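You operate a simulated robot arm through the tools that you are given. There is no shell and no other tool. Be economical: measure what you need, move in short steps, check, and stop when the job is done.

You are at the controls of a simulated robot arm. One attempt, no reset.

JOB
Take the blue sponge and put it on top of the black dough mat.

The check looks at the end state, three seconds after you hand in, the way a careful person would. Anything else that was tipped, shoved, dropped, spilled or broken makes it a failure.

ROBOT AND FRAMES
A 6-joint arm with a two-finger parallel gripper, fixed in place. Base frame: the origin is at the foot of the arm, x ahead of it, y to its left, z up; the work surface is at about z = 760. Lengths are in mm, angles in rad, forces in N, time in s.
With the tool pointing down near the work surface it reaches from about 240 to 640 mm from the base axis. Its first joint turns from -1.152 to 1.152 rad. Payload 2.7 kg.
Tool frame: the origin (TCP) lies between the finger pads and is the grasp point; the fingertips stand 23 mm ahead of it; z points along the fingers, y is the line along which they close. The gripper opens to 94 mm. The fingers are 38 mm wide and 10 mm thick; the gripper's body (54 by 96 mm) begins 39 mm behind the TCP.
Orientation is told as [roll, pitch, yaw] about the base's x, y, z axes, in that order, counted from this pose: with the fingers straight down and closing along the base's y, the tool's x points along the base's -x, its y along +y and its z along -z.

CONTROLS
- The arm moves only by the tool drive_tool. Its argument "increments" is a list that holds one entry, the list of rows, each a list of 7 numbers: the finger opening in mm, from 0 to 94, then the shift along the tool's x, y, z in mm, then the turn, a rotation vector about the tool's x, y, z in rad. In form: [[[claw, dx, dy, dz, ax, ay, az], ...]]. A call has 1 to 12 rows; each row is the pose to reach, as a shift and turn from the pose commanded when the call began, along the tool's axes at that moment. Each row takes 0.2 s and may step no farther than 50 mm and 0.15 rad from the row before; otherwise, or with a gripper value out of range, the whole call is refused. Where a pose cannot be reached the arm comes as near as it can. A force on the tool above 40 N (or 10 N above the force at the start of the call, whichever is more), or a blocked arm, ends the call early, and 0.2 s more pass. The fingers move at their own pace (about 45 mm/s each) and stop on an object; they squeeze with about 25 N. The grip force told is the motor's: it shows also when the fingers shut on nothing. Time passes only in rows, and 0.2 s behind the last, so rows that repeat a pose let the fingers close. The reply holds the time, the measured pose of the TCP, the force on the tool along the base axes, the opening and the grip force, in the units named above and with some noise, and new pictures: "views" is both (left out), scene, wrist or none.
- Cameras (640 x 400 px; columns grow to the right, rows downward): "scene" is fixed at [89.6, -449, 1391.2]; the picture's right is [0.59, -0.81, 0.00], its down [-0.55, -0.40, -0.74] and it looks along [0.60, 0.43, -0.67] (base axes); focal length 361 px, centre (320, 200). "wrist" rides on the gripper at [-39, 0, -44] in the tool frame; the picture's right is [0.00, -1.00, 0.00], its down [0.97, 0.00, -0.24] and it looks along [0.24, 0.00, 0.97] (tool axes); focal length 218 px, centre (320, 200). There is no depth. A picture from a camera that has moved, and an enlarged one, comes with that camera's place and axes in the base frame and with its lens.
- inspect(camera, box): a new picture of the part [left, top, right, bottom] of that camera's present view, enlarged. It takes no simulated time.
- hand_in(): hands the job in; it is judged then, once.

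Go step by step. Nothing tells you positions but the pictures and the camera data: compare them with the known pose of the tool, close in by small moves and look again before you grip or let go. The budget is 90 turns and 150 pictures, counting those below and the enlarged ones. Unless the task says otherwise, let go and move clear before handing in, and close with one line.

The tools are called after "Request:" as a command line: name --argument value ..., lists and objects as JSON in quotes. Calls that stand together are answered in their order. drive_tool: Moves the arm, as the interface text tells. Its arguments: {"type":"object","properties":{"increments":{"type":"array"},"views":{"type":"string","enum":["both","scene","wrist","none"]}},"required":["increments"]} The other tools are called the same way: inspect (camera, box) takes an enlarged picture of a part of a camera's view; hand_in () hands the job in.

At the start:

```text
t: 0.0
tcp_pos: [397.3, 51.9, 994.3]
ee_rot: [0.003, 0.0, 0.004]
force: [-0.5, 0.3, 0.3]
grip_width: 93.9
grasp_force: 0.1
```

scene: 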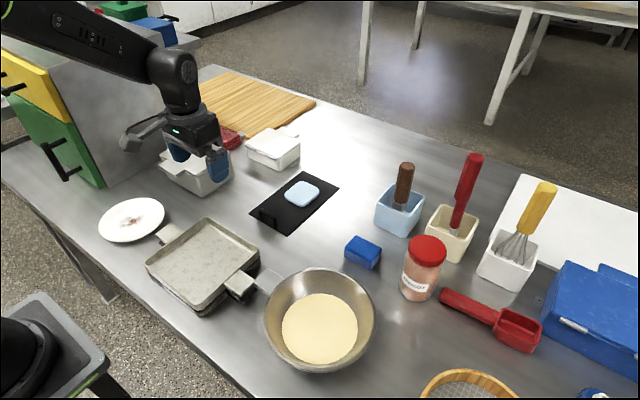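
wrist: 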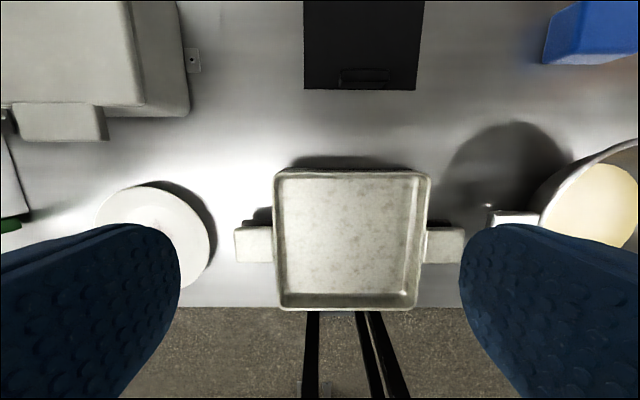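

I see a black mat carrying a pale blue item, and a darker blue block near the jar. I need close-ups to tell which is the sponge.

Request:
inspect --camera "scene" --box '[230, 150, 400, 280]'

Request:
inspect --camera "scene" --box '[330, 140, 640, 400]'

Request:
inspect --camera "scene" --box '[100, 60, 320, 220]'

```text
3.08 times, centred on (315, 215) of scene
camera zoom: at [89.6, -449.0, 1391.2], right [0.59, -0.81, 0.0], down [-0.55, -0.4, -0.74], along [0.6, 0.43, -0.67], focal length 1110 px, centre (335, 154)
```

zoom: 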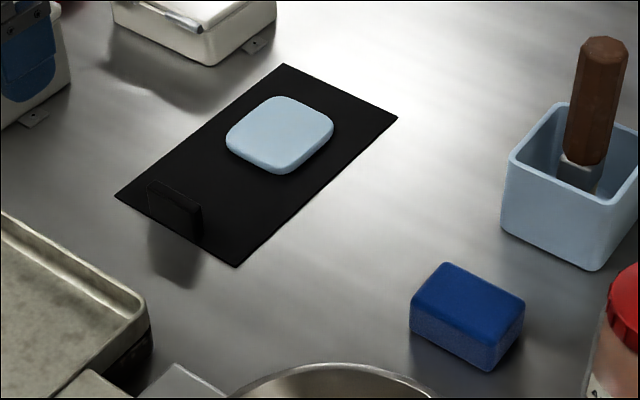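

```text
1.54 times, centred on (485, 270) of scene
camera zoom: at [89.6, -449.0, 1391.2], right [0.59, -0.81, 0.0], down [-0.55, -0.4, -0.74], along [0.6, 0.43, -0.67], focal length 555 px, centre (66, 92)
```

zoom: 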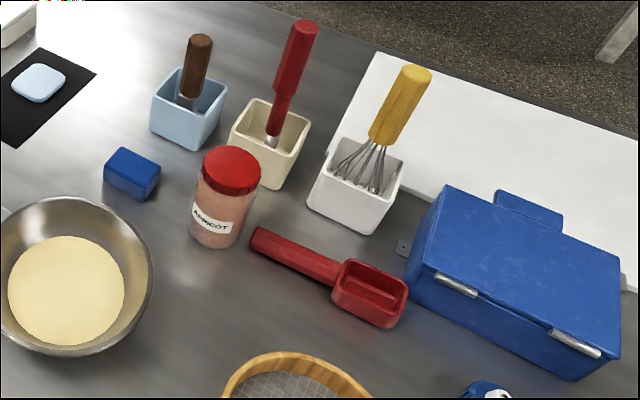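

```text
2.50 times, centred on (210, 140) of scene
camera zoom: at [89.6, -449.0, 1391.2], right [0.59, -0.81, 0.0], down [-0.55, -0.4, -0.74], along [0.6, 0.43, -0.67], focal length 902 px, centre (595, 350)
```

zoom: 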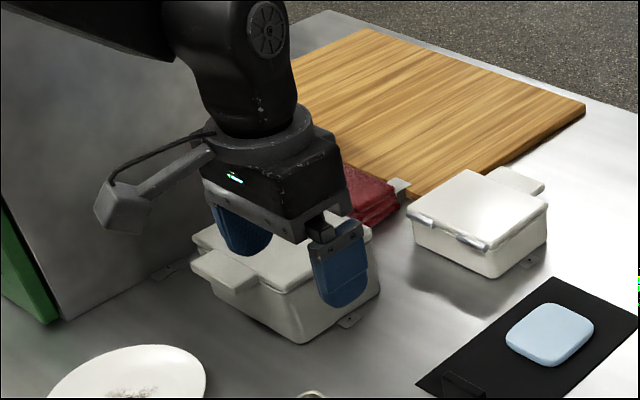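

The dark blue block is the sponge. I estimate its centre at (552, -235), about 40 x 63 mm, and the mat spans x 506–728, y -60–70, with the pale item towards its far half. I'm moving above the sponge at travel height.

Request:
drive_tool --increments '[[[94, -22, -41, 0, 0, 0, 0], [94, -44, -82, 0, 0, 0, 0], [94, -66, -123, 0, 0, 0, 0], [94, -88, -164, 0, 0, 0, 0], [94, -110, -205, 0, 0, 0, 0], [94, -132, -246, 0, 0, 0, 0], [94, -155, -287, 0, 0, 0, 0], [94, -155, -287, 0, 0, 0, 0]]]'

```text
t: 1.8
tcp_pos: [552.4, -235.4, 994.9]
ee_rot: [0.004, -0.001, 0.003]
force: [0.0, -0.3, -0.3]
grip_width: 93.6
grasp_force: 0.0
camera wrist: at [593.1, -236.9, 1038.8], right [0.0, -1.0, 0.0], down [-0.97, 0.0, 0.24], along [-0.24, 0.0, -0.97], focal length 218 px, centre (320, 200)
```

scene: 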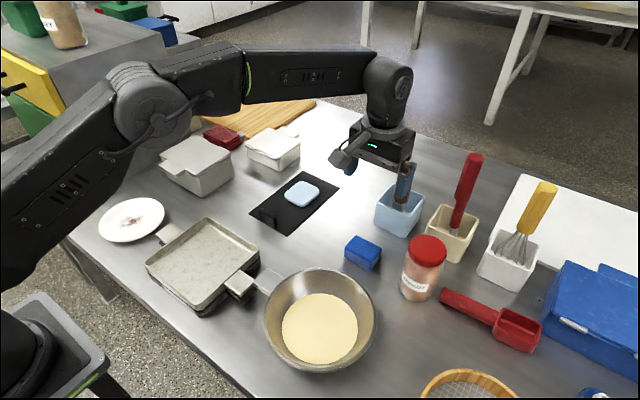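
wrist: 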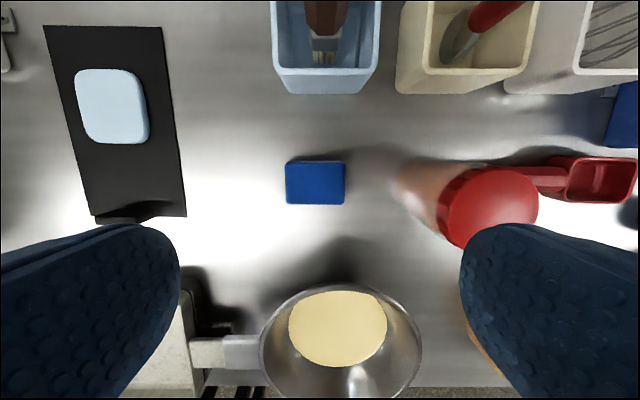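

The sponge is centred close to (553, -231) and lies square to the tool. I'm shifting 4 mm and lowering part way, then checking.

Request:
drive_tool --increments '[[[94, -1, 4, 40, 0, 0, 0], [94, -1, 4, 80, 0, 0, 0], [94, -1, 4, 120, 0, 0, 0], [94, -1, 4, 150, 0, 0, 0], [94, -1, 4, 150, 0, 0, 0]]]'

```text
t: 3.0
tcp_pos: [552.1, -232.2, 844.5]
ee_rot: [0.001, 0.001, 0.0]
force: [-0.1, 0.2, 0.2]
grip_width: 94.0
grasp_force: 0.0
camera wrist: at [591.9, -232.5, 888.1], right [0.0, -1.0, 0.0], down [-0.97, 0.0, 0.24], along [-0.24, 0.0, -0.97], focal length 218 px, centre (320, 200)
```

scene: 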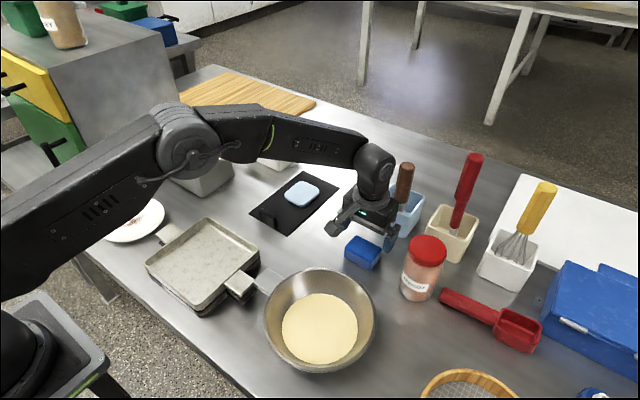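
wrist: 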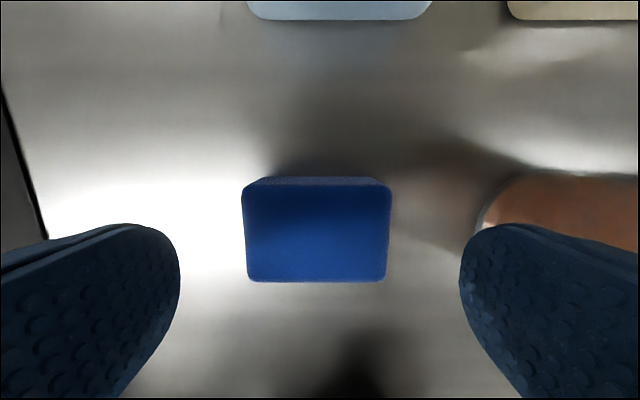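

The sponge sits centred between the fingers with the jar outside them. I'm descending to TCP z ≈ 787 and closing.

Request:
drive_tool --increments '[[[94, 0, 1, 30, 0, 0, 0], [94, 0, 1, 50, 0, 0, 0], [94, 0, 1, 57, 0, 0, 0], [94, 0, 1, 57, 0, 0, 0], [55, 0, 1, 57, 0, 0, 0], [50, 0, 1, 57, 0, 0, 0], [50, 0, 1, 57, 0, 0, 0], [50, 0, 1, 57, 0, 0, 0]]]'

```text
t: 4.8
tcp_pos: [552.5, -229.3, 788.8]
ee_rot: [0.0, -0.001, 0.001]
force: [0.4, 0.8, 0.0]
grip_width: 69.2
grasp_force: 25.0
camera wrist: at [592.0, -230.3, 831.0], right [0.0, -1.0, 0.0], down [-0.97, 0.0, 0.24], along [-0.24, 0.0, -0.97], focal length 218 px, centre (320, 200)
```

scene: 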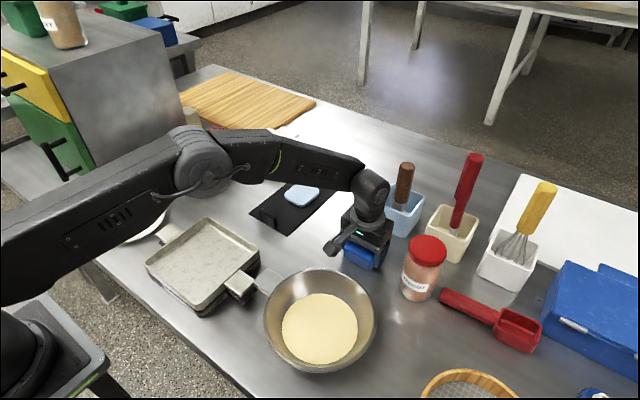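
wrist: 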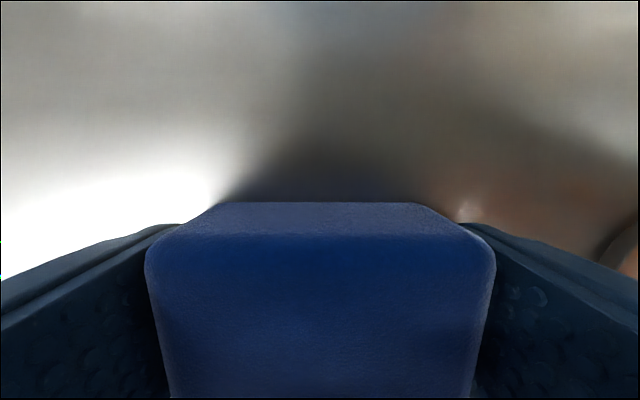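

The sponge is gripped at 69 mm. I'm lifting straight up and moving over the near half of the mat.

Request:
drive_tool --increments '[[[50, 0, 0, -40, 0, 0, 0], [50, 0, 0, -80, 0, 0, 0], [50, 0, 0, -110, 0, 0, 0], [50, -2, 40, -110, 0, 0, 0], [50, -4, 80, -110, 0, 0, 0], [50, -6, 120, -110, 0, 0, 0], [50, -8, 160, -110, 0, 0, 0], [50, -10, 200, -110, 0, 0, 0], [50, -11, 235, -110, 0, 0, 0], [50, -11, 235, -110, 0, 0, 0]]]'

```text
t: 7.0
tcp_pos: [564.4, 9.6, 898.4]
ee_rot: [0.001, 0.001, 0.0]
force: [-0.5, -0.2, -0.7]
grip_width: 69.3
grasp_force: 24.9
camera wrist: at [604.0, 7.4, 942.0], right [0.0, -1.0, 0.0], down [-0.97, 0.0, 0.24], along [-0.24, 0.0, -0.97], focal length 218 px, centre (320, 200)
```

scene: 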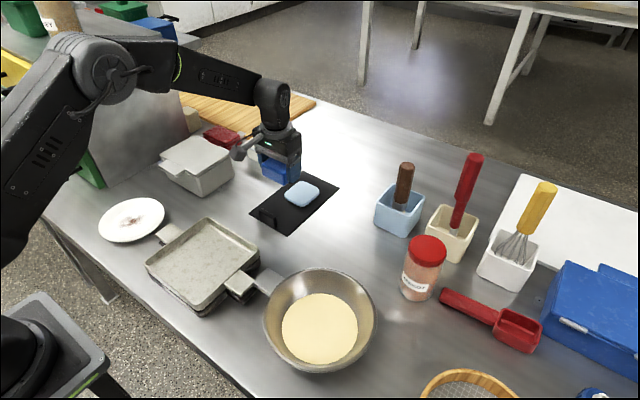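
wrist: 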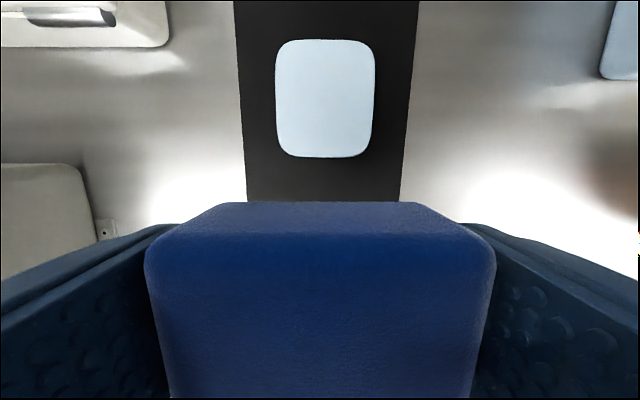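

The mat centre is at y ≈ 4, the pale item's near edge at x ≈ 595, and the mat's tab ends near x ≈ 518. I'm targeting x = 557, y = 4 and lowering part way to check.

Request:
drive_tool --increments '[[[50, 7, -5, 0, 0, 0, 0], [50, 7, -5, 35, 0, 0, 0], [50, 7, -5, 65, 0, 0, 0], [50, 7, -5, 65, 0, 0, 0]]]'

Request:
inspect --camera "scene" --box '[220, 130, 360, 240]'

```text
t: 8.0
tcp_pos: [557.2, 0.4, 833.3]
ee_rot: [0.004, -0.002, 0.003]
force: [-0.2, 0.6, -0.3]
grip_width: 69.4
grasp_force: 24.9
camera wrist: at [596.4, 0.5, 877.2], right [0.0, -1.0, 0.0], down [-0.97, 0.0, 0.24], along [-0.24, 0.0, -0.97], focal length 218 px, centre (320, 200)
```

scene: 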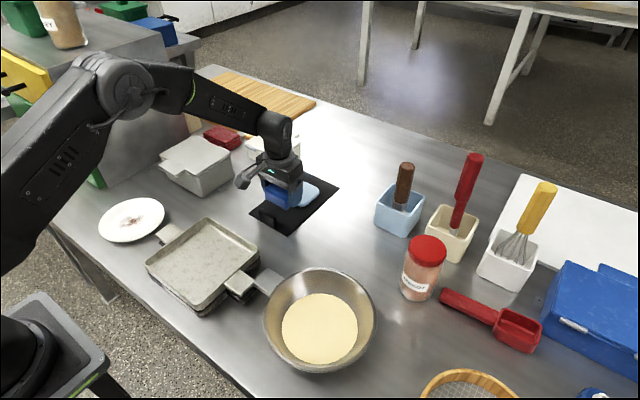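
wrist: 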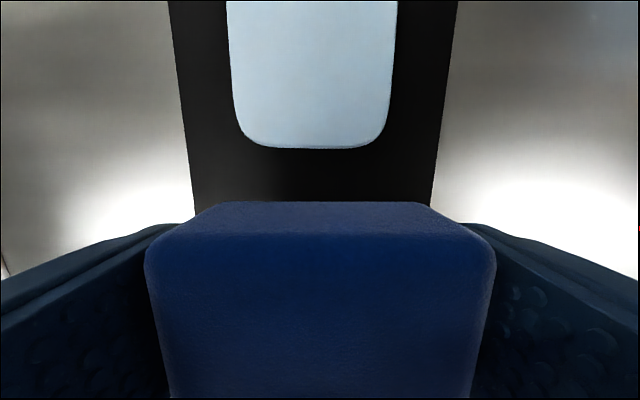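

```text
3.64 times, centred on (290, 185) of scene
camera zoom: at [89.6, -449.0, 1391.2], right [0.59, -0.81, 0.0], down [-0.55, -0.4, -0.74], along [0.6, 0.43, -0.67], focal length 1312 px, centre (429, 254)
```

zoom: 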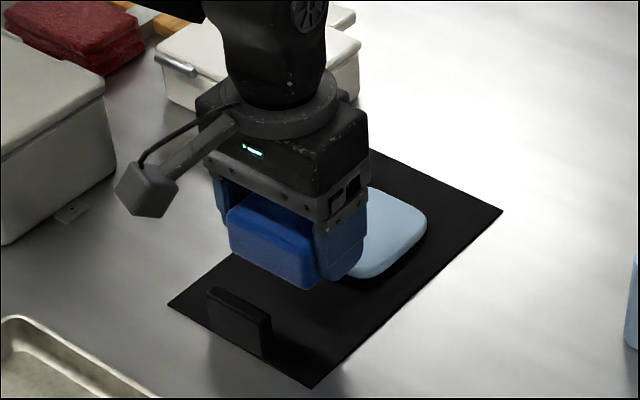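

The sponge clears both the tab and the pale item. I'm lowering to just about contact with the mat.

Request:
drive_tool --increments '[[[50, 0, 3, 20, 0, 0, 0], [50, 0, 3, 34, 0, 0, 0], [50, 0, 3, 41, 0, 0, 0], [50, 0, 3, 41, 0, 0, 0]]]'

Request:
inspect --camera "scene" --box '[220, 130, 360, 240]'

```text
t: 9.0
tcp_pos: [556.8, 3.6, 792.3]
ee_rot: [0.004, -0.001, 0.001]
force: [0.2, -0.3, 0.2]
grip_width: 69.1
grasp_force: 25.5
camera wrist: at [596.2, 3.2, 836.0], right [0.0, -1.0, 0.0], down [-0.97, 0.0, 0.24], along [-0.24, 0.0, -0.97], focal length 218 px, centre (320, 200)
```

scene: 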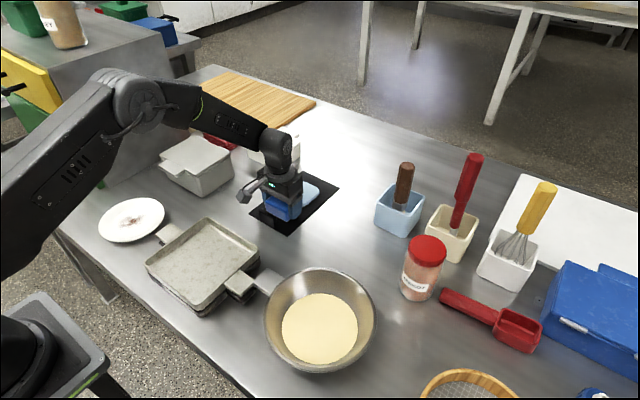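
wrist: 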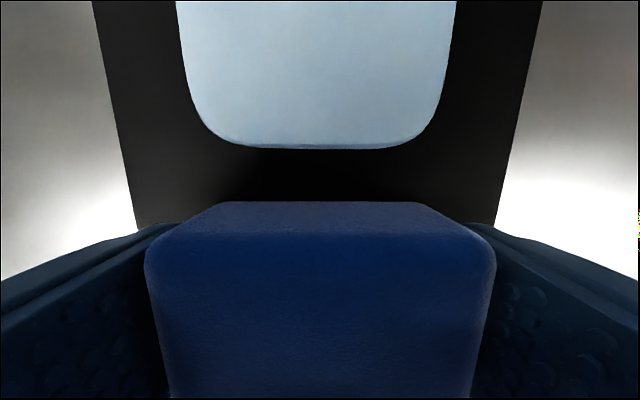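

```text
3.64 times, centred on (290, 185) of scene
camera zoom: at [89.6, -449.0, 1391.2], right [0.59, -0.81, 0.0], down [-0.55, -0.4, -0.74], along [0.6, 0.43, -0.67], focal length 1312 px, centre (429, 254)
```

zoom: 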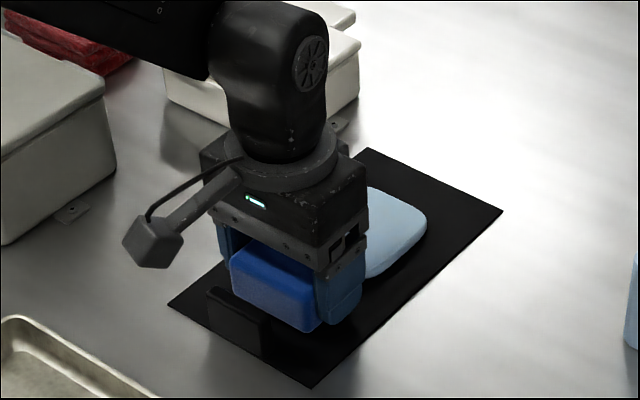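

No contact force yet, so I'm lowering 2 mm more and then opening.

Request:
drive_tool --increments '[[[50, 0, 0, 2, 0, 0, 0], [50, 0, 0, 2, 0, 0, 0], [74, 0, 0, 2, 0, 0, 0], [86, 0, 0, 2, 0, 0, 0], [92, 0, 0, 2, 0, 0, 0], [92, 0, 0, 2, 0, 0, 0], [92, 0, 0, -20, 0, 0, 0], [92, 0, 0, -60, 0, 0, 0], [92, 0, 0, -100, 0, 0, 0], [92, 40, 0, -130, 0, 0, 0], [92, 80, 0, -150, 0, 0, 0], [92, 110, 0, -170, 0, 0, 0]]]'

Request:
inspect --camera "scene" --box '[220, 130, 360, 240]'

```text
t: 11.6
tcp_pos: [446.9, 4.5, 963.9]
ee_rot: [0.0, 0.001, 0.001]
force: [0.4, -0.2, 0.1]
grip_width: 92.2
grasp_force: 0.0
camera wrist: at [485.9, 4.3, 1006.7], right [0.0, -1.0, 0.0], down [-0.97, 0.0, 0.24], along [-0.24, 0.0, -0.97], focal length 218 px, centre (320, 200)
```

scene: 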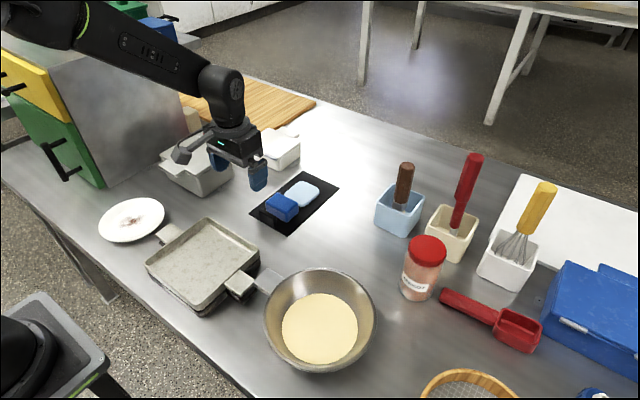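
wrist: 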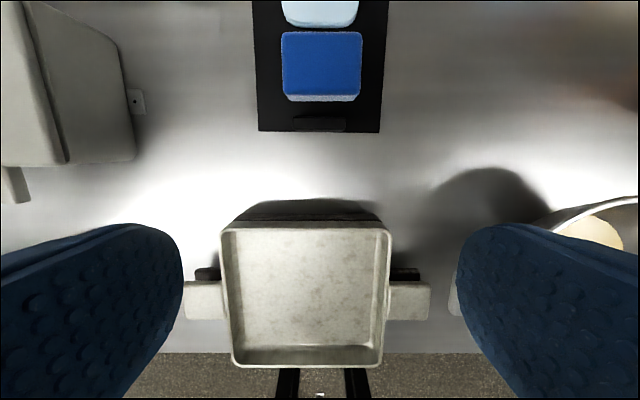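

```text
3.64 times, centred on (290, 185) of scene
camera zoom: at [89.6, -449.0, 1391.2], right [0.59, -0.81, 0.0], down [-0.55, -0.4, -0.74], along [0.6, 0.43, -0.67], focal length 1312 px, centre (429, 254)
```

zoom: 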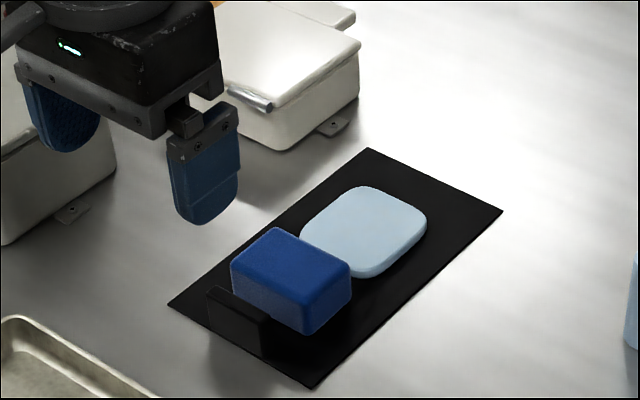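

The sponge lies flat on the mat, between the tab and the pale item. Nothing else has moved and the arm is clear, so I'm handing in.

Request:
hand_in

```text
The job is handed in.
```

The blue sponge is resting on the black dough mat, the gripper has let go and moved clear, and nothing else was disturbed.
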